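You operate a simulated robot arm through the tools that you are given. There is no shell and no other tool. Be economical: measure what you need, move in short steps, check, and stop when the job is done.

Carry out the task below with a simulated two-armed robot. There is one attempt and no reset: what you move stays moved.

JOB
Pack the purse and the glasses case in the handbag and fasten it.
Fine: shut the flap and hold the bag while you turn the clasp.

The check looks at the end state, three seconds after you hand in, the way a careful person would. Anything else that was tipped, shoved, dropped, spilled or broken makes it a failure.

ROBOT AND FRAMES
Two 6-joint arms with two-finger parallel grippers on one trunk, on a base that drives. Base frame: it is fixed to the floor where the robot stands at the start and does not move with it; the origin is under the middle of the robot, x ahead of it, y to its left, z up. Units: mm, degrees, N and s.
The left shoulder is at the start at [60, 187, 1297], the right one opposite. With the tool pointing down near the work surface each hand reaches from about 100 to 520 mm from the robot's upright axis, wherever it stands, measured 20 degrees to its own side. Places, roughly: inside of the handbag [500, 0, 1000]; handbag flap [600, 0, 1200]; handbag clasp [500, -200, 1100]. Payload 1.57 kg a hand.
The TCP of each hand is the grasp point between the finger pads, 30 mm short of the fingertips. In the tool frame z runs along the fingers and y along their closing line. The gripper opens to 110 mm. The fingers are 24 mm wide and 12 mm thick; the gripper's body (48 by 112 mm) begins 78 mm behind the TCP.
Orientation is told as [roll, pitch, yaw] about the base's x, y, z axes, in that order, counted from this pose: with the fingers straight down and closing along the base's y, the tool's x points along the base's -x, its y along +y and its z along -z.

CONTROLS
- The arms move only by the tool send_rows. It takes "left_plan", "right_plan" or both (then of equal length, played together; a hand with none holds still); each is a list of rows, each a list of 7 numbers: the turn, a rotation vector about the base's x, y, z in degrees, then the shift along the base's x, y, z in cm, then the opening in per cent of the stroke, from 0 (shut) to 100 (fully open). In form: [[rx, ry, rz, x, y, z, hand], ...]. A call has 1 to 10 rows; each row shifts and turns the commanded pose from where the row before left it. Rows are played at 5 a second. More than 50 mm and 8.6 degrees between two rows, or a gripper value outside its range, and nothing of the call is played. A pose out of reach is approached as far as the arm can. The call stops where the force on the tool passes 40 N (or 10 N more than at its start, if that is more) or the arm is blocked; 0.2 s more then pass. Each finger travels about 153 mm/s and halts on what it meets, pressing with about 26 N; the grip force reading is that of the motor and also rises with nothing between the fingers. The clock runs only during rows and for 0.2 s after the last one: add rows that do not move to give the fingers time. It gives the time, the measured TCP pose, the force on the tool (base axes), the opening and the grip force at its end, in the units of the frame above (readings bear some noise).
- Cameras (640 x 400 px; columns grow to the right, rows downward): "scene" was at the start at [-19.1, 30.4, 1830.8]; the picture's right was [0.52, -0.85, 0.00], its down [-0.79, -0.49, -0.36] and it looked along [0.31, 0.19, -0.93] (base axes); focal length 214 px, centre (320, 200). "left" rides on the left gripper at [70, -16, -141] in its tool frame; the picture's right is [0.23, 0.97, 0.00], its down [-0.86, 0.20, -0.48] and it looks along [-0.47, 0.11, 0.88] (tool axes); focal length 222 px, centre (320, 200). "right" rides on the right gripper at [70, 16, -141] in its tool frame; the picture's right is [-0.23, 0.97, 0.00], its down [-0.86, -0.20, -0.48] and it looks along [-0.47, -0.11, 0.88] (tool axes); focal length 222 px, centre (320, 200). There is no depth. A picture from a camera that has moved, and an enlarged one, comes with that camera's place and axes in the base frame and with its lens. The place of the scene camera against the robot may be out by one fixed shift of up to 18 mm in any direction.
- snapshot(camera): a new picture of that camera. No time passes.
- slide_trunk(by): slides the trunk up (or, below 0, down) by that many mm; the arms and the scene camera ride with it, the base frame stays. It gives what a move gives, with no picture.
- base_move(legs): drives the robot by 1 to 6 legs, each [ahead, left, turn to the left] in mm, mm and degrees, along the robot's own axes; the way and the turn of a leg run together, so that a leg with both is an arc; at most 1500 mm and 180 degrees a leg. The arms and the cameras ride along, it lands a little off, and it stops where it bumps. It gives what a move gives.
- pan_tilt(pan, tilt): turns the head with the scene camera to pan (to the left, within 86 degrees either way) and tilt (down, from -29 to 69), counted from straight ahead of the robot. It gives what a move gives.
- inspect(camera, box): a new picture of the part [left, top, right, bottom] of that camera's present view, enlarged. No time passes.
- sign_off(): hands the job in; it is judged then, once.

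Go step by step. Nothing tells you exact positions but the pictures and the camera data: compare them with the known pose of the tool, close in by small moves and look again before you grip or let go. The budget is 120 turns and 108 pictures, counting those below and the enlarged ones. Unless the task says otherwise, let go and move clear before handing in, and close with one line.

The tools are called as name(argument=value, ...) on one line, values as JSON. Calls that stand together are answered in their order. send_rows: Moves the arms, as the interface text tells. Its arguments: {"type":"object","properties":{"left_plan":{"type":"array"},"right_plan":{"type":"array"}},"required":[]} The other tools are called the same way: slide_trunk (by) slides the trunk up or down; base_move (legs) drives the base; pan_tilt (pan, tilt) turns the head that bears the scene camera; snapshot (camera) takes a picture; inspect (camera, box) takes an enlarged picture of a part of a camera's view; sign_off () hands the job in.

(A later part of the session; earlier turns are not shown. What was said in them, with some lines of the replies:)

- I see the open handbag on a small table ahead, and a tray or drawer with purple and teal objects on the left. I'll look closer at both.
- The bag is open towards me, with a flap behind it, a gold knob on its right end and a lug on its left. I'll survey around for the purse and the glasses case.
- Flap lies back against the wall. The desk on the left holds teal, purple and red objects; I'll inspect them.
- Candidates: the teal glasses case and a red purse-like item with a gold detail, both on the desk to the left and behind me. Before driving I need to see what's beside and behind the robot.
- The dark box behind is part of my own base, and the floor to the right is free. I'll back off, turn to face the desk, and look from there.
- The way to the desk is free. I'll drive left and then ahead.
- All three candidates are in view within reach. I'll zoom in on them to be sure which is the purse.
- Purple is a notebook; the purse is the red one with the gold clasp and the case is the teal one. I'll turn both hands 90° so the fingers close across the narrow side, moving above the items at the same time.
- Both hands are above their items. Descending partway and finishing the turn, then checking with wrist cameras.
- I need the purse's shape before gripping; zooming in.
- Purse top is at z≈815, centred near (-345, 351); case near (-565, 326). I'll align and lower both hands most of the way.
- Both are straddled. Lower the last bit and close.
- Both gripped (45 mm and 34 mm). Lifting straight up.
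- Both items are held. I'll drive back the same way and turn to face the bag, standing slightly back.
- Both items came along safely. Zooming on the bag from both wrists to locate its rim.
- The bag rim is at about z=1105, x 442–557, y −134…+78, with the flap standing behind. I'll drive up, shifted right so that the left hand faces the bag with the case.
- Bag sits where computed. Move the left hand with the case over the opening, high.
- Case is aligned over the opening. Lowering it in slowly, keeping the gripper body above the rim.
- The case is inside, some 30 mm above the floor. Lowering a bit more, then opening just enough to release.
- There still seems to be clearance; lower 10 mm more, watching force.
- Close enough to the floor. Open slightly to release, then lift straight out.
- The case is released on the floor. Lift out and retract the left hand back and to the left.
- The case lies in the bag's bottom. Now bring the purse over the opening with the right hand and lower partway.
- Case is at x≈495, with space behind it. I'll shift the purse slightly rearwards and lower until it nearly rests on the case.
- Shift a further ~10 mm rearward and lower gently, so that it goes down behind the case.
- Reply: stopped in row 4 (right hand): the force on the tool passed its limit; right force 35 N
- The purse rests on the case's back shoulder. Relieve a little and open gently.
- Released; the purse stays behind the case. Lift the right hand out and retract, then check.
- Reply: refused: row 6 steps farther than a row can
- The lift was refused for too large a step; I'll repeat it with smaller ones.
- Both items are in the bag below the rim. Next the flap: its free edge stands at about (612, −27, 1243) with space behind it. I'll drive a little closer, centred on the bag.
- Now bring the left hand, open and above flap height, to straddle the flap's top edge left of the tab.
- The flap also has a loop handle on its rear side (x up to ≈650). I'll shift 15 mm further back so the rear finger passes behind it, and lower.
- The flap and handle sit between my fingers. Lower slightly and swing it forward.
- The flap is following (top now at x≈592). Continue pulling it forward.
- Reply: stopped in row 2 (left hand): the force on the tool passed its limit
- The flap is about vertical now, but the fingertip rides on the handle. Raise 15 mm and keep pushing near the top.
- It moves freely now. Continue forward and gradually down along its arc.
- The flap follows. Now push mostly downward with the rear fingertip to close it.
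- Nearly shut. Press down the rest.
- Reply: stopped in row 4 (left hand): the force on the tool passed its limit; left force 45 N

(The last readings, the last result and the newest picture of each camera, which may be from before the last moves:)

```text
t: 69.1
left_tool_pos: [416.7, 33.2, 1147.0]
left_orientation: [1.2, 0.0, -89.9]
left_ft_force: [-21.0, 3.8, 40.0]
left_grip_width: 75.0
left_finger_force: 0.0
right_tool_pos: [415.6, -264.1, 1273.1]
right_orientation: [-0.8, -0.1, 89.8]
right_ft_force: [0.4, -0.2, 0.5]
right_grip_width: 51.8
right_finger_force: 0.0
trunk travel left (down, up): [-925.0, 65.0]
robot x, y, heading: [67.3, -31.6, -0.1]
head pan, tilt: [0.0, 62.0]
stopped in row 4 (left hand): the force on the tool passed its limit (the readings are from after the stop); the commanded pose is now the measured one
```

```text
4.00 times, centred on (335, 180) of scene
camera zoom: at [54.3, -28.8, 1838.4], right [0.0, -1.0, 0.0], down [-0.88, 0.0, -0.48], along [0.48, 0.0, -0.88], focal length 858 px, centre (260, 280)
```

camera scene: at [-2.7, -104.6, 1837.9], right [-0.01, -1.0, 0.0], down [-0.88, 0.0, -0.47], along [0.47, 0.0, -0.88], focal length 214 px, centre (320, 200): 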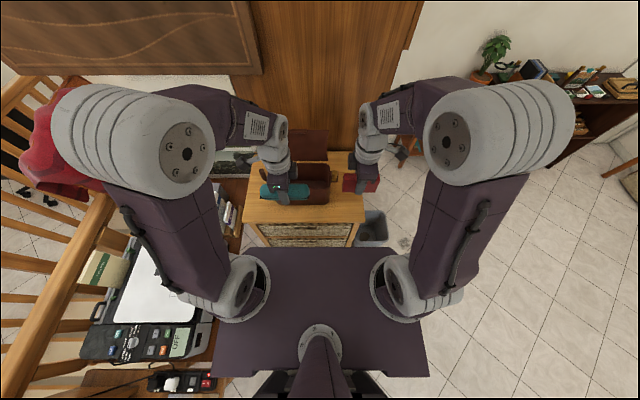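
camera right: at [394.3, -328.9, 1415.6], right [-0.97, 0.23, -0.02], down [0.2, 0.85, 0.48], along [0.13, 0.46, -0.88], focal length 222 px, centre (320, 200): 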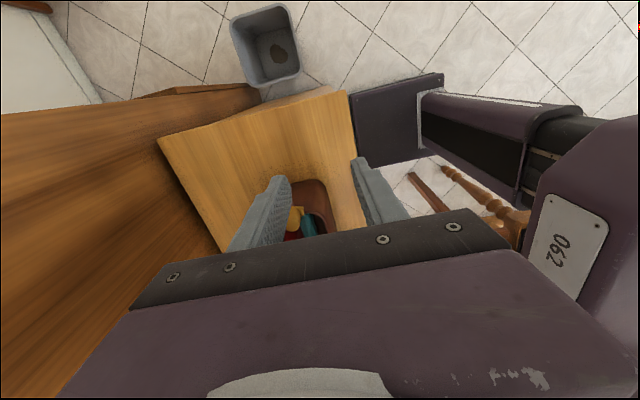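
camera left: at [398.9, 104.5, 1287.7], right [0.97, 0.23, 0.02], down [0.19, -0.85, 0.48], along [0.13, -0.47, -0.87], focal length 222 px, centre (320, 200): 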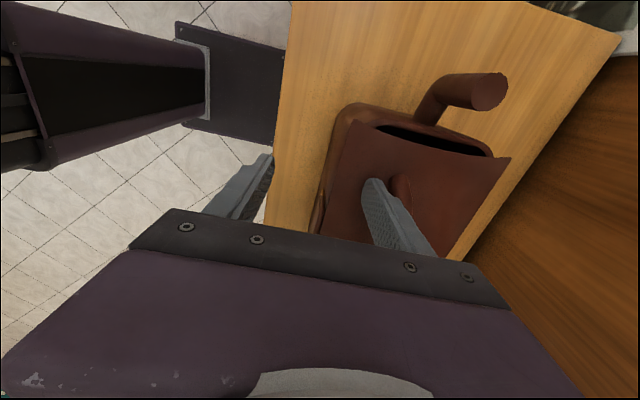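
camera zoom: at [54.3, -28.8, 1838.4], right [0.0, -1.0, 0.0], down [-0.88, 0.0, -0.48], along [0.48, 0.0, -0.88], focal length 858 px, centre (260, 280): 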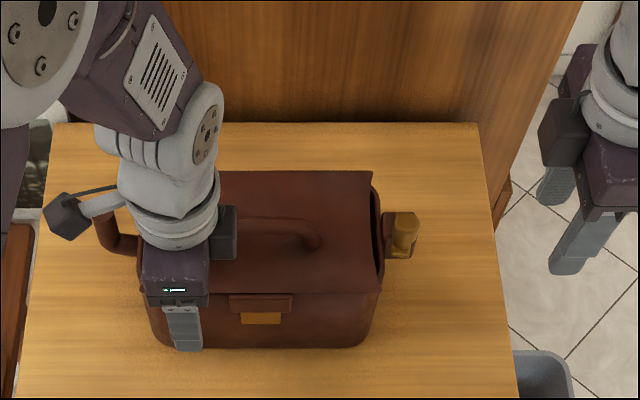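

The flap is down. Lift the left hand off gently and look at the flap and the clasp.

send_rows(left_plan=[[0, 0, 0, 0, 0, 2, 70], [0, 0, 0, 0, 0, 4, 70], [0, 0, 0, 0, 0, 4.5, 70], [0, 0, 0, 0, 2, 4, 70], [0, 0, 0, -1, 4.5, 0, 70], [0, 0, 0, -1, 4.5, 0, 70], [0, 0, 0, -1, 4.5, 0, 70], [0, 0, 0, 0, 0, 0, 70]])

inspect(camera="scene", box=[270, 130, 400, 230])

inspect(camera="scene", box=[345, 160, 395, 200])

snapshot(camera="right")

```text
t: 70.9
left_tool_pos: [396.8, 186.9, 1290.3]
left_orientation: [0.8, -0.1, -89.8]
left_ft_force: [0.0, 0.4, 0.0]
left_grip_width: 76.8
left_finger_force: 0.1
right_tool_pos: [424.9, -263.4, 1269.5]
right_orientation: [-0.3, -0.1, 89.7]
right_ft_force: [-1.6, -0.1, 0.3]
right_grip_width: 51.5
right_finger_force: 0.1
trunk travel left (down, up): [-925.0, 65.0]
robot x, y, heading: [71.3, -32.0, -0.3]
head pan, tilt: [0.0, 62.0]
```

```text
4.00 times, centred on (335, 180) of scene
camera zoom: at [67.5, -29.4, 1837.9], right [0.0, -1.0, 0.0], down [-0.88, 0.0, -0.47], along [0.47, 0.0, -0.88], focal length 858 px, centre (260, 280)
```

zoom: 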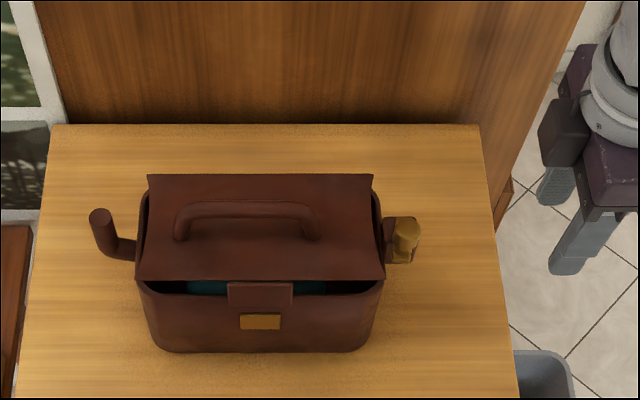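

```text
10.00 times, centred on (370, 180) of scene
camera zoom: at [67.5, -29.4, 1837.9], right [0.0, -1.0, 0.0], down [-0.88, 0.0, -0.47], along [0.47, 0.0, -0.88], focal length 2145 px, centre (-180, 400)
```

zoom: 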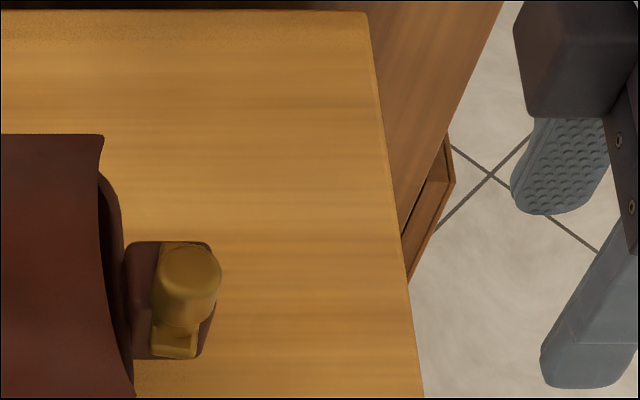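

```text
28 pictures are left
camera right: at [407.4, -333.1, 1411.1], right [-0.97, 0.23, -0.01], down [0.2, 0.85, 0.48], along [0.12, 0.47, -0.88], focal length 222 px, centre (320, 200)
```

right: 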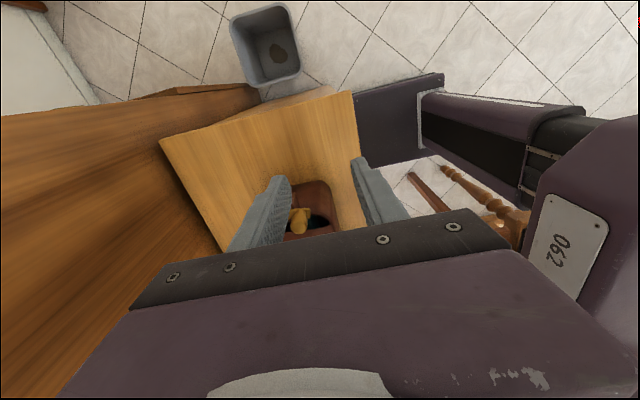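

The flap has come back up a little at the front (gap of ~15 mm). I'll press it again from above with closed fingers, in front of the handle.

send_rows(left_plan=[[0, 0, 0, 1.1, -4.2, 0, 0], [0, 0, 0, 1.1, -4.2, 0, 0], [0, 0, 0, 1.1, -4.2, 0, 0], [0, 0, 0, 1.1, -4.2, 0, 0], [0, 0, 0, 1.1, -4.2, -1, 0], [0, 0, 0, 0, 0, -4, 0], [0, 0, 0, 0, 0, -4, 0], [0, 0, 0, 0, 0, -2.5, 0], [0, 0, 0, 0, 0, 0, 0]])

inspect(camera="scene", box=[270, 130, 400, 230])

```text
t: 72.9
left_tool_pos: [452.8, -21.4, 1172.4]
left_orientation: [1.0, -0.2, -89.9]
left_ft_force: [0.0, -0.5, 0.3]
left_grip_width: 0.1
left_finger_force: 21.5
right_tool_pos: [423.3, -263.9, 1268.7]
right_orientation: [-0.3, -0.2, 89.7]
right_ft_force: [-0.5, 0.3, 0.2]
right_grip_width: 51.7
right_finger_force: 0.2
trunk travel left (down, up): [-925.0, 65.0]
robot x, y, heading: [66.1, -32.7, 0.1]
head pan, tilt: [0.0, 62.0]
```

```text
4.00 times, centred on (335, 180) of scene
camera zoom: at [66.7, -29.2, 1837.9], right [0.0, -1.0, 0.0], down [-0.88, 0.0, -0.47], along [0.47, 0.0, -0.88], focal length 858 px, centre (260, 280)
```

zoom: 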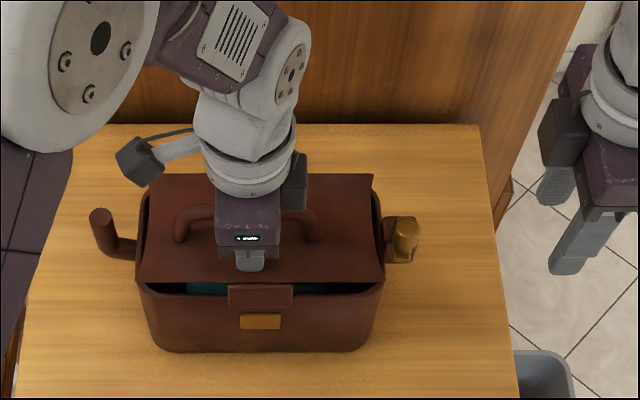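

Right above the front of the flap. Press down slowly.

send_rows(left_plan=[[0, 0, 0, 0, 0, -0.7, 0], [0, 0, 0, 0, 0, -0.7, 0], [0, 0, 0, 0, 0, -0.7, 0], [0, 0, 0, 0, 0, -0.6, 0], [0, 0, 0, 0, 0, -0.5, 0], [0, 0, 0, 0, 0, -0.5, 0], [0, 0, 0, 0, 0, 0, 0]])

inspect(camera="scene", box=[270, 130, 400, 230])

```text
t: 74.1
left_tool_pos: [450.8, -21.7, 1146.5]
left_orientation: [1.7, -0.6, -89.8]
left_ft_force: [-3.8, 6.0, 32.9]
left_grip_width: 0.0
left_finger_force: 21.0
right_tool_pos: [421.0, -262.1, 1271.3]
right_orientation: [-0.5, 0.1, 89.7]
right_ft_force: [0.1, -0.2, -0.9]
right_grip_width: 51.6
right_finger_force: 0.1
trunk travel left (down, up): [-925.0, 65.0]
robot x, y, heading: [71.3, -26.8, -0.0]
head pan, tilt: [0.0, 62.0]
stopped in row 6 (left hand): the force on the tool passed its limit (the readings are from after the stop); the commanded pose is now the measured one
```

```text
4.00 times, centred on (335, 180) of scene
camera zoom: at [61.1, -26.8, 1838.3], right [0.0, -1.0, 0.0], down [-0.88, 0.0, -0.47], along [0.47, 0.0, -0.88], focal length 858 px, centre (260, 280)
```

zoom: 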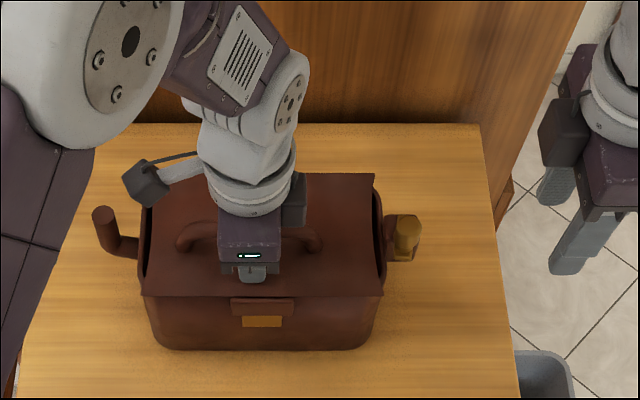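

The flap is shut while I press. I'll keep pressing with the left hand and study the clasp with the right camera.

inspect(camera="right", box=[260, 170, 360, 240])

inspect(camera="scene", box=[350, 160, 390, 190])

```text
5.71 times, centred on (310, 205) of right
camera zoom: at [402.8, -330.9, 1413.2], right [-0.97, 0.23, -0.01], down [0.2, 0.85, 0.48], along [0.12, 0.47, -0.88], focal length 1269 px, centre (377, 171)
```

zoom: 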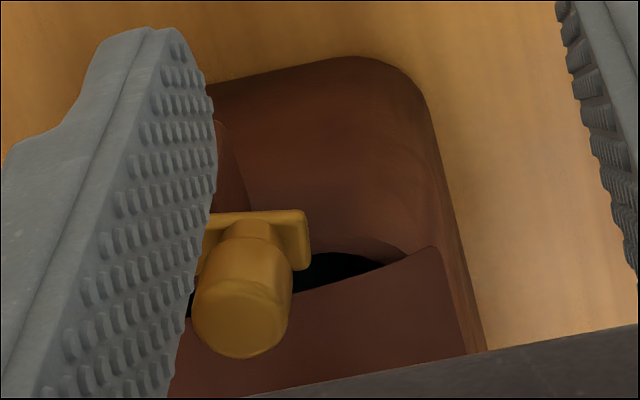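

```text
13.33 times, centred on (370, 175) of scene
camera zoom: at [61.1, -26.8, 1838.3], right [0.0, -1.0, 0.0], down [-0.88, 0.0, -0.47], along [0.47, 0.0, -0.88], focal length 2860 px, centre (-347, 533)
```

zoom: 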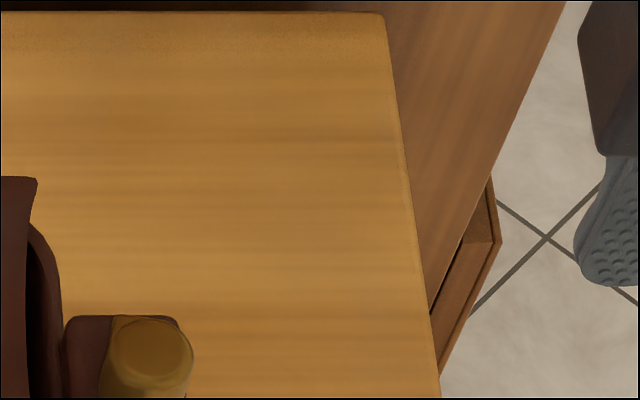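

The clasp is a vertical knob with its head at about (480, −164), z 1130–1160, on a bar. Move the right hand above it for a close look, left still pressing.

send_rows(right_plan=[[0, 0, 0, 1.9, 3.3, 0, 60], [0, 0, 0, 1.9, 3.3, 0, 60], [0, 0, 0, 1.9, 3.3, 0, 60], [0, 0, 0, 0, 0, -2, 60], [0, 0, 0, 0, 0, 0, 60]])

inspect(camera="right", box=[220, 60, 420, 240])

```text
t: 75.0
left_tool_pos: [452.1, -21.8, 1147.8]
left_orientation: [1.9, -0.6, -89.8]
left_ft_force: [-3.2, 7.9, 30.8]
left_grip_width: 0.0
left_finger_force: 20.8
right_tool_pos: [473.3, -163.4, 1267.5]
right_orientation: [-0.6, 0.0, 89.8]
right_ft_force: [-1.4, 0.6, -0.5]
right_grip_width: 66.1
right_finger_force: 0.0
trunk travel left (down, up): [-925.0, 65.0]
robot x, y, heading: [67.9, -31.6, -0.1]
head pan, tilt: [0.0, 62.0]
stopped in row 4 (left hand): the force on the tool passed its limit (the readings are from after the stop); the commanded pose is now the measured one
```

```text
2.22 times, centred on (320, 150) of right
camera zoom: at [456.8, -232.2, 1409.2], right [-0.97, 0.23, -0.01], down [0.2, 0.85, 0.48], along [0.12, 0.47, -0.88], focal length 494 px, centre (320, 311)
```

zoom: 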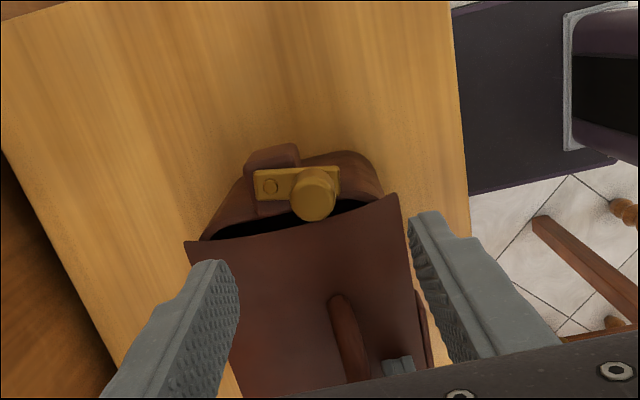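

The clasp is a bar pivoting on a pin at (506, −164) with the knob (479, −162) as its handle; it should swing clockwise over the flap's end. First test whether the flap stays shut by lifting the left hand a little.

send_rows(left_plan=[[0, 0, 0, 0, 0, 1, 0], [0, 0, 0, 0, 0, 2, 0], [0, 0, 0, 0, 0, 0, 0]])

inspect(camera="scene", box=[270, 130, 400, 230])

```text
t: 75.8
left_tool_pos: [455.2, -23.0, 1175.5]
left_orientation: [1.6, -0.6, -89.9]
left_ft_force: [0.0, -0.5, -0.8]
left_grip_width: 0.0
left_finger_force: 21.5
right_tool_pos: [477.5, -163.0, 1266.8]
right_orientation: [-0.4, 0.0, 89.6]
right_ft_force: [0.6, 0.2, 0.3]
right_grip_width: 65.9
right_finger_force: 0.1
trunk travel left (down, up): [-925.0, 65.0]
robot x, y, heading: [69.4, -31.6, -0.0]
head pan, tilt: [0.0, 62.0]
```

```text
4.00 times, centred on (335, 180) of scene
camera zoom: at [65.3, -28.2, 1837.8], right [0.0, -1.0, 0.0], down [-0.88, 0.0, -0.47], along [0.47, 0.0, -0.88], focal length 858 px, centre (260, 280)
```

zoom: 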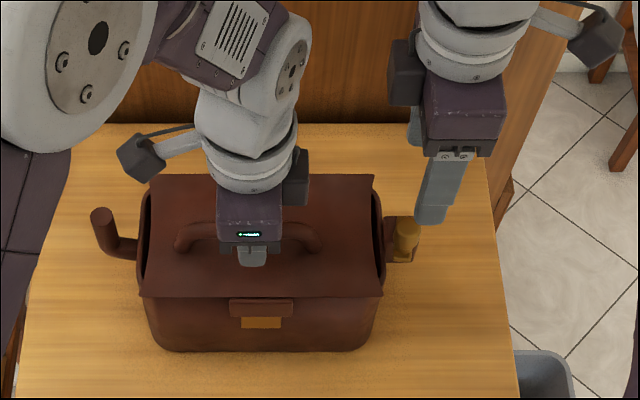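

The flap stays shut now. I'll bring the left hand above the left peg to hold the bag, and the right hand down towards the knob, then check both.

send_rows(left_plan=[[0, 0, 0, 0, 0, 4, 0], [0, 0, 0, 0, 2, 3.5, 0], [0, 0, 0, 1.6, 4.1, 0, 20], [0, 0, 0, 1.6, 4.1, 0, 40], [0, 0, 0, 1.5, 4.2, 0, 55], [0, 0, 0, 0, 0, -3, 55], [0, 0, 0, 0, 0, -2, 55], [0, 0, 0, 0, 0, 0, 55]], right_plan=[[0, 0, 0, 0.2, 0.1, -1, 50], [0, 0, 0, 0, 0, -1, 50], [0, 0, 0, 0, 0, -1, 50], [0, 0, 0, 0, 0, -1, 50], [0, 0, 0, 0, 0, -1, 50], [0, 0, 0, 0, 0, -0.7, 50], [0, 0, 0, 0, 0, 0, 50], [0, 0, 0, 0, 0, 0, 50]])

snapshot(camera="left")

snapshot(camera="right")

inspect(camera="scene", box=[270, 130, 400, 230])

```text
t: 77.6
left_tool_pos: [501.8, 120.7, 1202.9]
left_orientation: [1.6, -0.5, -90.0]
left_ft_force: [-0.5, -0.1, 0.3]
left_grip_width: 60.4
left_finger_force: 0.0
right_tool_pos: [480.5, -165.0, 1209.3]
right_orientation: [-0.5, 0.0, 89.8]
right_ft_force: [0.0, -0.1, 0.1]
right_grip_width: 55.1
right_finger_force: 0.1
trunk travel left (down, up): [-925.0, 65.0]
robot x, y, heading: [71.6, -32.2, 0.1]
head pan, tilt: [0.0, 62.0]
```

```text
21 pictures are left
camera left: at [482.0, 194.1, 1342.1], right [0.97, 0.23, 0.02], down [0.19, -0.85, 0.49], along [0.13, -0.47, -0.87], focal length 222 px, centre (320, 200)
```

left: 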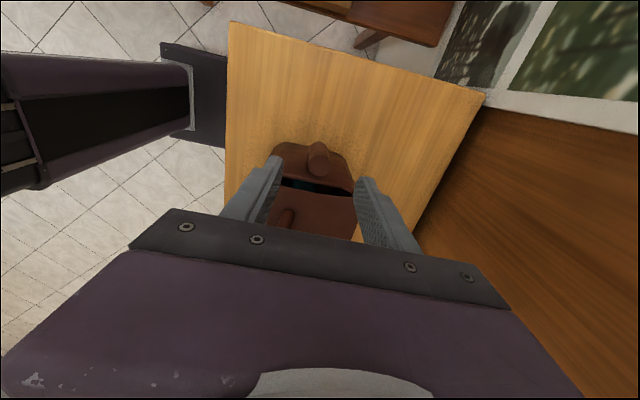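

```text
20 pictures are left
camera right: at [463.7, -232.8, 1350.4], right [-0.97, 0.23, -0.01], down [0.2, 0.85, 0.48], along [0.12, 0.47, -0.88], focal length 222 px, centre (320, 200)
```

right: 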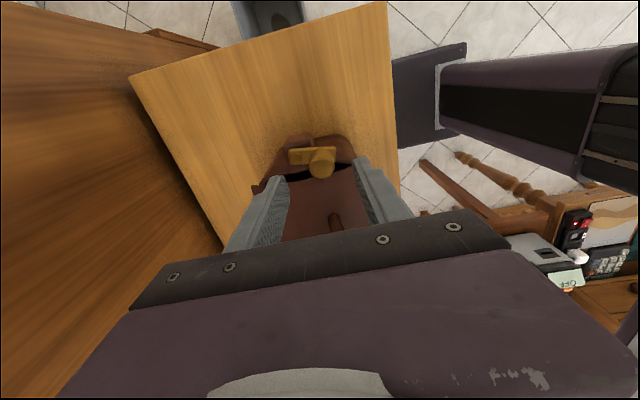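

```text
4.00 times, centred on (335, 180) of scene
camera zoom: at [66.0, -28.2, 1837.9], right [0.0, -1.0, 0.0], down [-0.88, 0.0, -0.47], along [0.47, 0.0, -0.88], focal length 858 px, centre (260, 280)
```

zoom: 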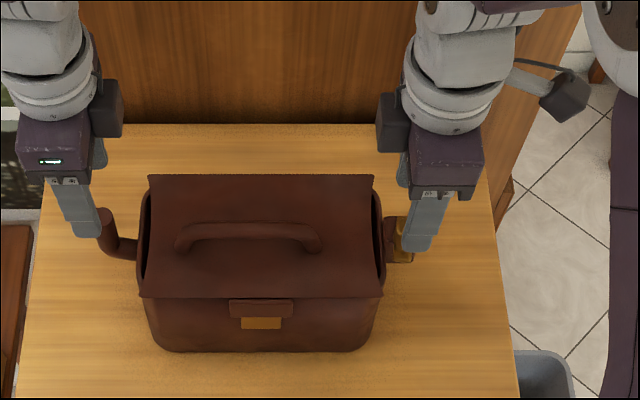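

Knob confirmed at (481, −165); peg near (502, 127). Lower both hands, close the left on the peg and the right on the knob.

send_rows(left_plan=[[0, 0, 0, 0, 0.5, -2, 55], [0, 0, 0, 0, 0, -2, 55], [0, 0, 0, 0, 0, -1.5, 55], [0, 0, 0, 0, 0, -1.4, 55], [0, 0, 0, 0, 0, 0, 0], [0, 0, 0, 0, 0, 0, 0], [0, 0, 0, 0, 0, 0, 0]], right_plan=[[0, 0, 0, 0, 0, -1.5, 50], [0, 0, 0, 0, 0, -1.5, 50], [0, 0, 0, 0, 0, -1.3, 50], [0, 0, 0, 0, 0, -1, 50], [0, 0, 0, 0, 0, 0, 50], [0, 0, 0, 0, 0, 0, 50], [0, 0, 0, 0, 0, 0, 50]])

snapshot(camera="right")

inspect(camera="scene", box=[270, 130, 400, 230])

```text
t: 79.2
left_tool_pos: [502.0, 124.6, 1132.2]
left_orientation: [1.4, -0.4, -89.9]
left_ft_force: [-1.6, 0.7, 1.5]
left_grip_width: 22.2
left_finger_force: 26.0
right_tool_pos: [479.0, -163.3, 1157.5]
right_orientation: [-0.4, -0.1, 89.7]
right_ft_force: [-0.1, -0.2, -0.2]
right_grip_width: 55.0
right_finger_force: 0.1
trunk travel left (down, up): [-925.0, 65.0]
robot x, y, heading: [71.2, -29.3, 0.2]
head pan, tilt: [0.0, 62.0]
```

```text
18 pictures are left
camera right: at [463.0, -233.4, 1298.3], right [-0.97, 0.23, -0.01], down [0.2, 0.85, 0.48], along [0.12, 0.47, -0.88], focal length 222 px, centre (320, 200)
```

right: 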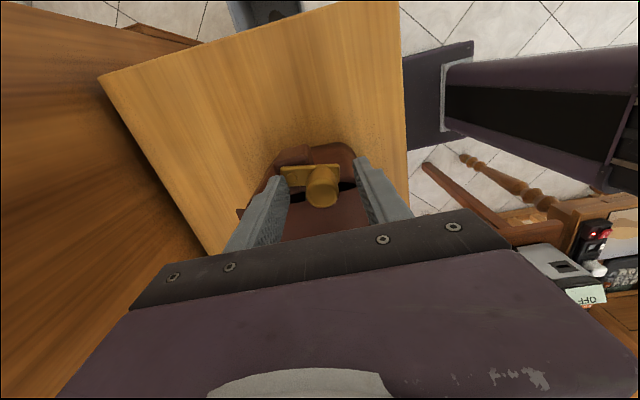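

```text
4.00 times, centred on (335, 180) of scene
camera zoom: at [66.6, -29.3, 1837.9], right [0.0, -1.0, 0.0], down [-0.88, 0.0, -0.47], along [0.47, 0.0, -0.88], focal length 858 px, centre (260, 280)
```

zoom: 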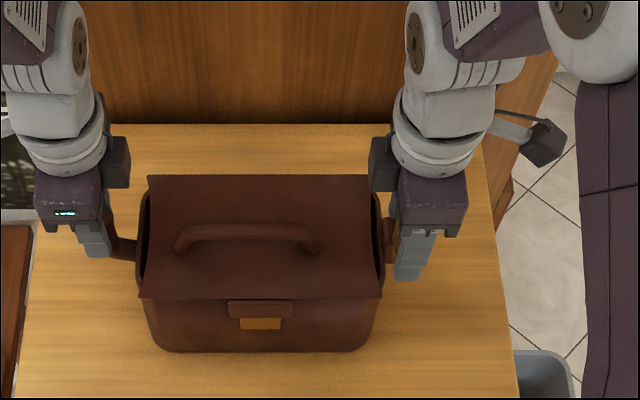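

Left holds the peg. Close the right hand on the knob and start the swing with a small test, watching forces.

send_rows(right_plan=[[0, 0, 0, 0.1, 0, -0.7, 40], [0, 0, 0, 0, 0, 0, 0], [0, 0, 0, 0, 0, 0, 0], [0, 0, 0, 0, 0, 0, 0]], left_plan=[[0, 0, 0, 0, 0, 0, 0], [0, 0, 0, 0, 0, 0, 0], [0, 0, 0, 0, 0, 0, 0], [0, 0, 0, 0, 0, 0, 0]])

send_rows(right_plan=[[0, 0, -8.5, 0.03, 0.4, 0, 0], [0, 0, 0, 0, 0, 0, 0]], left_plan=[[0, 0, 0, 0, 0, 0, 0], [0, 0, 0, 0, 0, 0, 0]])

inspect(camera="right", box=[240, 120, 400, 240])

```text
t: 79.6
left_tool_pos: [500.1, 125.3, 1131.1]
left_orientation: [1.5, -0.6, -89.8]
left_ft_force: [-1.1, -2.4, 0.0]
left_grip_width: 22.3
left_finger_force: 26.0
right_tool_pos: [482.8, -163.8, 1156.8]
right_orientation: [-1.2, -0.1, 89.6]
right_ft_force: [-2.5, -1.5, 16.0]
right_grip_width: 42.9
right_finger_force: 0.0
trunk travel left (down, up): [-925.0, 65.0]
robot x, y, heading: [71.5, -31.4, 0.1]
head pan, tilt: [0.0, 62.0]
stopped in row 1 (right hand): the force on the tool passed its limit (the readings are from after the stop); the commanded pose is now the measured one
```

```text
t: 80.2
left_tool_pos: [500.7, 125.7, 1130.9]
left_orientation: [1.5, -0.5, -90.0]
left_ft_force: [0.3, 0.6, 0.7]
left_grip_width: 22.1
left_finger_force: 26.4
right_tool_pos: [483.7, -160.3, 1157.1]
right_orientation: [-1.2, -0.2, 81.0]
right_ft_force: [-1.7, -4.2, 36.8]
right_grip_width: 23.3
right_finger_force: 25.9
trunk travel left (down, up): [-925.0, 65.0]
robot x, y, heading: [75.5, -27.7, -0.0]
head pan, tilt: [0.0, 62.0]
```

```text
3.33 times, centred on (320, 180) of right
camera zoom: at [454.3, -225.5, 1297.9], right [-0.93, 0.37, -0.02], down [0.32, 0.81, 0.49], along [0.2, 0.44, -0.87], focal length 740 px, centre (320, 267)
```

zoom: 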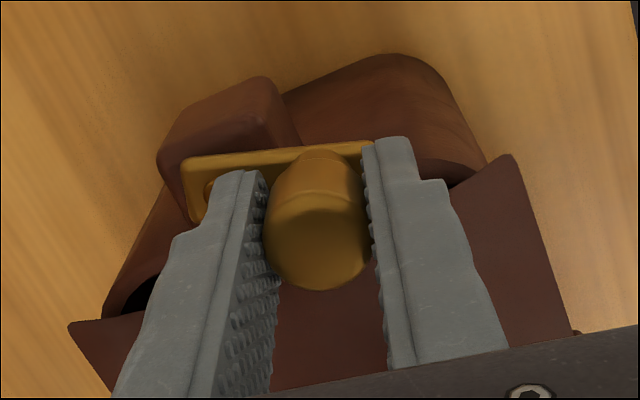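

The knob moved with little side force and the bar turned about 9°, so it's a lever; but a fingertip presses on the bar. Re-grip 5 mm higher, then continue the arc.

send_rows(right_plan=[[0, 0, 0, 0, 0, 0, 32], [0, 0, 0, 0, 0, 0.5, 32], [0, 0, 0, 0, 0, 0, 0], [0, 0, 0, 0, 0, 0, 0]], left_plan=[[0, 0, 0, 0, 0, 0, 0], [0, 0, 0, 0, 0, 0, 0], [0, 0, 0, 0, 0, 0, 0], [0, 0, 0, 0, 0, 0, 0]])

send_rows(right_plan=[[0, 0, -8.5, 0.09, 0.39, 0, 0], [0, 0, -8.5, 0.14, 0.37, 0, 0], [0, 0, -8.5, 0.2, 0.35, 0, 0], [0, 0, 0, 0, 0, 0, 0]], left_plan=[[0, 0, 0, 0, 0, 0, 0], [0, 0, 0, 0, 0, 0, 0], [0, 0, 0, 0, 0, 0, 0], [0, 0, 0, 0, 0, 0, 0]])

inspect(camera="right", box=[240, 120, 400, 240])

```text
t: 81.2
left_tool_pos: [502.2, 125.5, 1130.2]
left_orientation: [1.5, -0.5, -89.9]
left_ft_force: [-1.5, 0.1, 12.9]
left_grip_width: 22.0
left_finger_force: 26.2
right_tool_pos: [483.8, -158.4, 1159.7]
right_orientation: [-1.0, 0.0, 81.1]
right_ft_force: [-3.0, 1.9, -5.0]
right_grip_width: 23.0
right_finger_force: 25.8
trunk travel left (down, up): [-925.0, 65.0]
robot x, y, heading: [69.5, -28.7, -0.0]
head pan, tilt: [0.0, 62.0]
```

```text
t: 82.2
left_tool_pos: [502.1, 125.6, 1129.8]
left_orientation: [1.5, -0.4, -90.0]
left_ft_force: [1.6, 13.1, 11.7]
left_grip_width: 22.1
left_finger_force: 25.8
right_tool_pos: [490.8, -148.1, 1162.1]
right_orientation: [-1.1, -0.3, 55.6]
right_ft_force: [-0.2, -8.0, -0.4]
right_grip_width: 23.2
right_finger_force: 26.1
trunk travel left (down, up): [-925.0, 65.0]
robot x, y, heading: [67.8, -28.2, 0.3]
head pan, tilt: [0.0, 62.0]
```

```text
3.33 times, centred on (320, 180) of right
camera zoom: at [434.7, -194.8, 1301.9], right [-0.68, 0.74, -0.02], down [0.64, 0.6, 0.48], along [0.37, 0.32, -0.87], focal length 740 px, centre (320, 267)
```

zoom: 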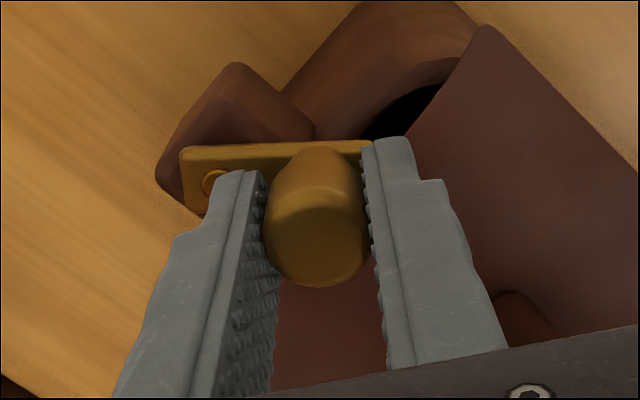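

The bar turns along with the hand. Continue to a full quarter turn.

send_rows(right_plan=[[0, 0, -8.5, 0.25, 0.28, 0, 0], [0, 0, -8.5, 0.29, 0.27, 0, 0], [0, 0, -8.5, 0.33, 0.22, 0, 0], [0, 0, -8.5, 0.36, 0.17, 0, 0], [0, 0, -8.5, 0.38, 0.12, 0, 0], [0, 0, -8.5, 0.39, 0.06, 0, 0], [0, 0, -4.5, 0.2, 0.01, 0, 0], [0, 0, 0, 0, 0, 0, 0]], left_plan=[[0, 0, 0, 0, 0, 0, 0], [0, 0, 0, 0, 0, 0, 0], [0, 0, 0, 0, 0, 0, 0], [0, 0, 0, 0, 0, 0, 0], [0, 0, 0, 0, 0, 0, 0], [0, 0, 0, 0, 0, 0, 0], [0, 0, 0, 0, 0, 0, 0], [0, 0, 0, 0, 0, 0, 0]])

inspect(camera="right", box=[240, 120, 400, 240])

inspect(camera="scene", box=[270, 130, 400, 230])

```text
t: 83.2
left_tool_pos: [502.9, 124.6, 1131.3]
left_orientation: [1.5, -0.5, -89.9]
left_ft_force: [0.4, -1.9, 6.0]
left_grip_width: 21.9
left_finger_force: 26.0
right_tool_pos: [502.3, -141.3, 1160.6]
right_orientation: [-1.1, -0.2, 21.2]
right_ft_force: [2.0, -4.6, 2.6]
right_grip_width: 23.0
right_finger_force: 26.0
trunk travel left (down, up): [-925.0, 65.0]
robot x, y, heading: [70.7, -29.2, -0.2]
head pan, tilt: [0.0, 62.0]
stopped in row 5 (right hand): the force on the tool passed its limit (the readings are from after the stop); the commanded pose is now the measured one
```

```text
3.33 times, centred on (320, 180) of right
camera zoom: at [430.2, -150.2, 1300.8], right [-0.14, 0.99, -0.02], down [0.86, 0.13, 0.48], along [0.48, 0.05, -0.87], focal length 740 px, centre (320, 267)
```

zoom: 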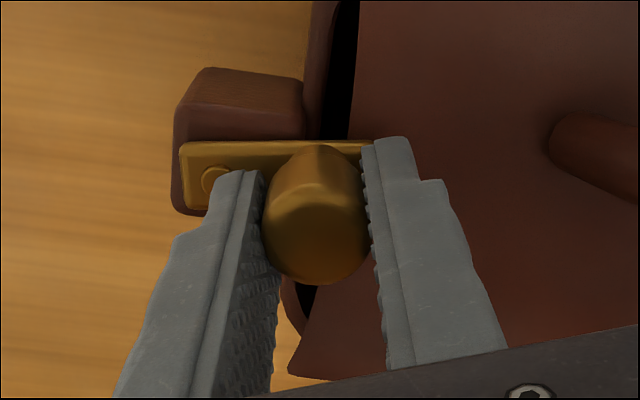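

```text
4.00 times, centred on (335, 180) of scene
camera zoom: at [66.2, -31.2, 1837.8], right [0.0, -1.0, 0.0], down [-0.88, 0.0, -0.47], along [0.47, 0.0, -0.88], focal length 858 px, centre (260, 280)
```

zoom: 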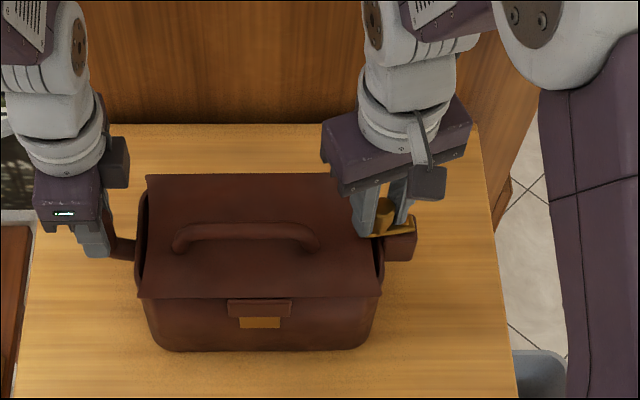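

The bar now reaches over the flap's edge, about 75° turned; the re-fit pivot is (509, −167). Continue with the corrected arc.

send_rows(right_plan=[[0, 0, -4.3, 0.19, 0.04, 0, 0], [0, 0, -4.3, 0.2, 0.03, 0, 0], [0, 0, -4, 0.18, 0.02, 0, 0], [0, 0, -4, 0.18, 0, 0, 0], [0, 0, 0, 0, 0, 0, 0]], left_plan=[[0, 0, 0, 0, 0, 0, 0], [0, 0, 0, 0, 0, 0, 0], [0, 0, 0, 0, 0, 0, 0], [0, 0, 0, 0, 0, 0, 0], [0, 0, 0, 0, 0, 0, 0]])

inspect(camera="right", box=[240, 120, 400, 240])

```text
t: 84.5
left_tool_pos: [502.0, 123.8, 1131.7]
left_orientation: [1.4, -0.2, -89.9]
left_ft_force: [1.1, 24.3, 6.0]
left_grip_width: 21.8
left_finger_force: 25.4
right_tool_pos: [508.1, -142.2, 1159.3]
right_orientation: [-1.1, 0.0, 4.5]
right_ft_force: [2.0, -32.3, 7.2]
right_grip_width: 23.7
right_finger_force: 26.1
trunk travel left (down, up): [-925.0, 65.0]
robot x, y, heading: [71.7, -28.4, -0.1]
head pan, tilt: [0.0, 62.0]
```

```text
3.33 times, centred on (320, 180) of right
camera zoom: at [438.3, -129.0, 1300.4], right [0.15, 0.99, -0.02], down [0.87, -0.12, 0.48], along [0.47, -0.09, -0.88], focal length 740 px, centre (320, 267)
```

zoom: 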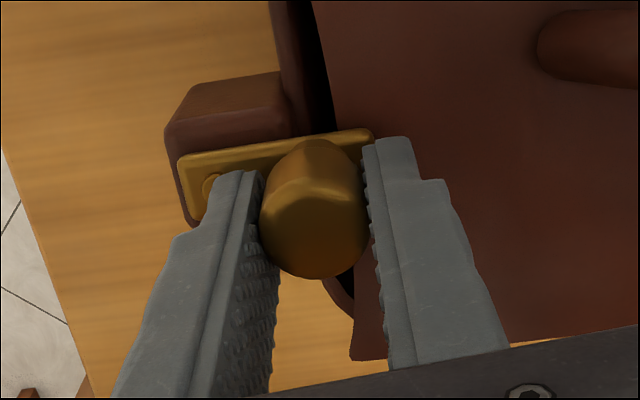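

The bar now points across the flap (≈93°), but I'm pulling radially. Correct 2–3 mm in −y and finish the last few degrees.

send_rows(right_plan=[[0, 0, 0, 0, -0.25, 0, 0], [0, 0, -3, 0.15, 0, 0, 0], [0, 0, -3, 0.15, 0, 0, 0], [0, 0, 0, 0, 0, 0, 0]], left_plan=[[0, 0, 0, 0, 0, 0, 0], [0, 0, 0, 0, 0, 0, 0], [0, 0, 0, 0, 0, 0, 0], [0, 0, 0, 0, 0, 0, 0]])

inspect(camera="right", box=[240, 120, 400, 240])

```text
t: 85.5
left_tool_pos: [503.3, 125.8, 1131.7]
left_orientation: [1.5, -0.6, -90.0]
left_ft_force: [0.2, -1.5, 8.1]
left_grip_width: 22.0
left_finger_force: 26.5
right_tool_pos: [511.8, -142.0, 1159.8]
right_orientation: [-1.1, 0.0, -1.5]
right_ft_force: [-1.2, 2.4, -1.8]
right_grip_width: 23.3
right_finger_force: 25.9
trunk travel left (down, up): [-925.0, 65.0]
robot x, y, heading: [67.8, -27.6, 0.3]
head pan, tilt: [0.0, 62.0]
```

```text
3.33 times, centred on (320, 180) of right
camera zoom: at [442.9, -121.8, 1300.5], right [0.25, 0.97, -0.02], down [0.85, -0.21, 0.48], along [0.46, -0.14, -0.88], focal length 740 px, centre (320, 267)
```

zoom: 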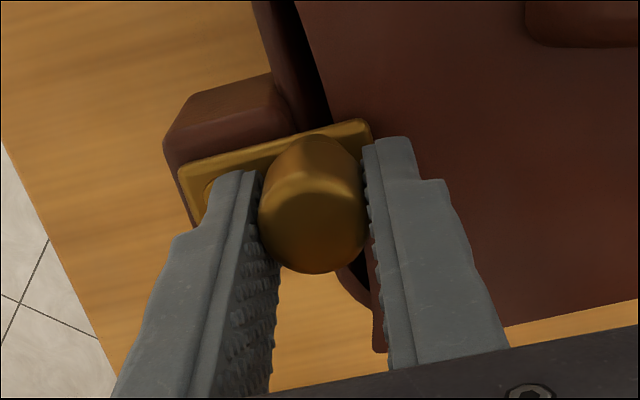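

The bar is at 90° across the flap. Release the knob and lift the right hand away; the left keeps holding meanwhile.

send_rows(right_plan=[[0, 0, 0, 0, 0, 0, 35], [0, 0, 0, 0, 0, 0, 42], [0, 0, 0, 0, 0, 3, 42], [0, 0, 0, 0, 0, 4.5, 42], [0, 0, 0, 0, 0, 4.5, 42], [0, 0, 0, -3, -3.5, 0, 42], [0, 0, 0, -3, -3.5, 0, 42], [0, 0, 0, -3, -3.5, 0, 42]], left_plan=[[0, 0, 0, 0, 0, 0, 0], [0, 0, 0, 0, 0, 0, 0], [0, 0, 0, 0, 0, 0, 0], [0, 0, 0, 0, 0, 0, 0], [0, 0, 0, 0, 0, 0, 0], [0, 0, 0, 0, 0, 0, 0], [0, 0, 0, 0, 0, 0, 0], [0, 0, 0, 0, 0, 0, 0]])

inspect(camera="scene", box=[270, 130, 400, 230])

```text
t: 87.2
left_tool_pos: [502.2, 125.1, 1131.8]
left_orientation: [1.4, -0.4, -89.9]
left_ft_force: [0.3, -1.2, 5.1]
left_grip_width: 22.0
left_finger_force: 26.3
right_tool_pos: [421.7, -247.8, 1281.4]
right_orientation: [-1.0, -0.1, -1.4]
right_ft_force: [-0.8, 0.4, 0.6]
right_grip_width: 46.3
right_finger_force: 0.1
trunk travel left (down, up): [-925.0, 65.0]
robot x, y, heading: [66.7, -31.7, -0.0]
head pan, tilt: [0.0, 62.0]
```

```text
4.00 times, centred on (335, 180) of scene
camera zoom: at [65.0, -30.5, 1837.8], right [0.0, -1.0, 0.0], down [-0.88, 0.0, -0.47], along [0.47, 0.0, -0.88], focal length 858 px, centre (260, 280)
```

zoom: 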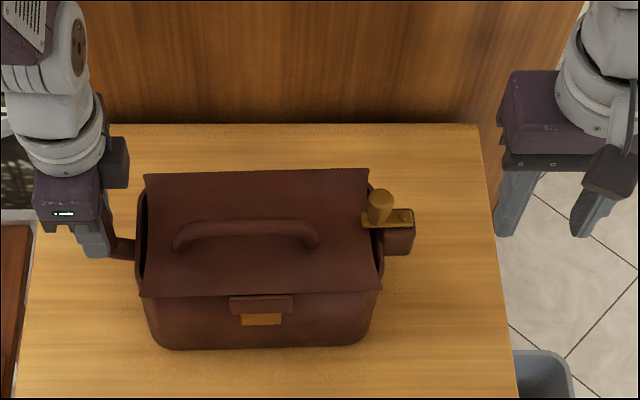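

The clasp bar lies over the shut flap. Release the peg with the left hand and rise clear.

send_rows(left_plan=[[0, 0, 0, 0, 0, 0, 30], [0, 0, 0, 0, 0, 0, 50], [0, 0, 0, 0, 0, 3, 50], [0, 0, 0, 0, 0, 4.5, 50], [0, 0, 0, 0, 0, 4.5, 50], [0, 0, 0, -3, 3.5, 0, 50], [0, 0, 0, -3, 3.5, 0, 50], [0, 0, 0, -3, 3.5, 0, 50], [0, 0, 0, 0, 0, 0, 50]])

inspect(camera="scene", box=[270, 130, 400, 230])

inspect(camera="left", box=[240, 60, 480, 240])

```text
t: 89.2
left_tool_pos: [416.6, 230.7, 1247.2]
left_orientation: [1.4, -0.4, -90.0]
left_ft_force: [0.4, -0.5, -0.6]
left_grip_width: 54.9
left_finger_force: 0.0
right_tool_pos: [424.8, -247.9, 1280.5]
right_orientation: [-1.1, 0.1, -1.4]
right_ft_force: [0.8, 0.3, -0.5]
right_grip_width: 46.4
right_finger_force: 0.1
trunk travel left (down, up): [-925.0, 65.0]
robot x, y, heading: [71.0, -29.8, 0.1]
head pan, tilt: [0.0, 62.0]
```

```text
4.00 times, centred on (335, 180) of scene
camera zoom: at [67.6, -29.8, 1837.9], right [0.0, -1.0, 0.0], down [-0.88, 0.0, -0.47], along [0.47, 0.0, -0.88], focal length 858 px, centre (260, 280)
```

zoom: 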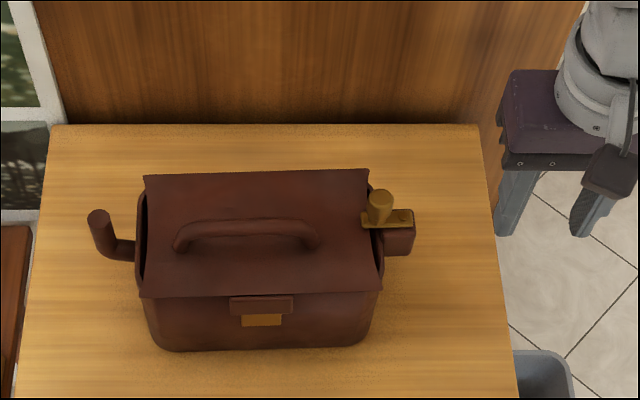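

```text
2.22 times, centred on (360, 150) of left
camera zoom: at [396.5, 301.9, 1388.1], right [0.97, 0.23, 0.02], down [0.19, -0.85, 0.49], along [0.13, -0.47, -0.87], focal length 494 px, centre (231, 311)
```

zoom: 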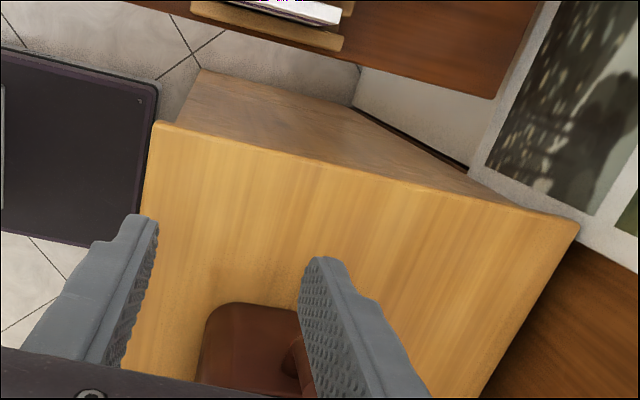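

The flap is shut, the clasp bar lies across it, the bag stands on its table, and both hands are clear. Handing in.

sign_off()

```text
The job is handed in.
```

The red purse and the teal glasses case are in the handbag; the flap is shut, with the clasp bar turned about a quarter turn across its edge, and I handed the job in with both hands clear.
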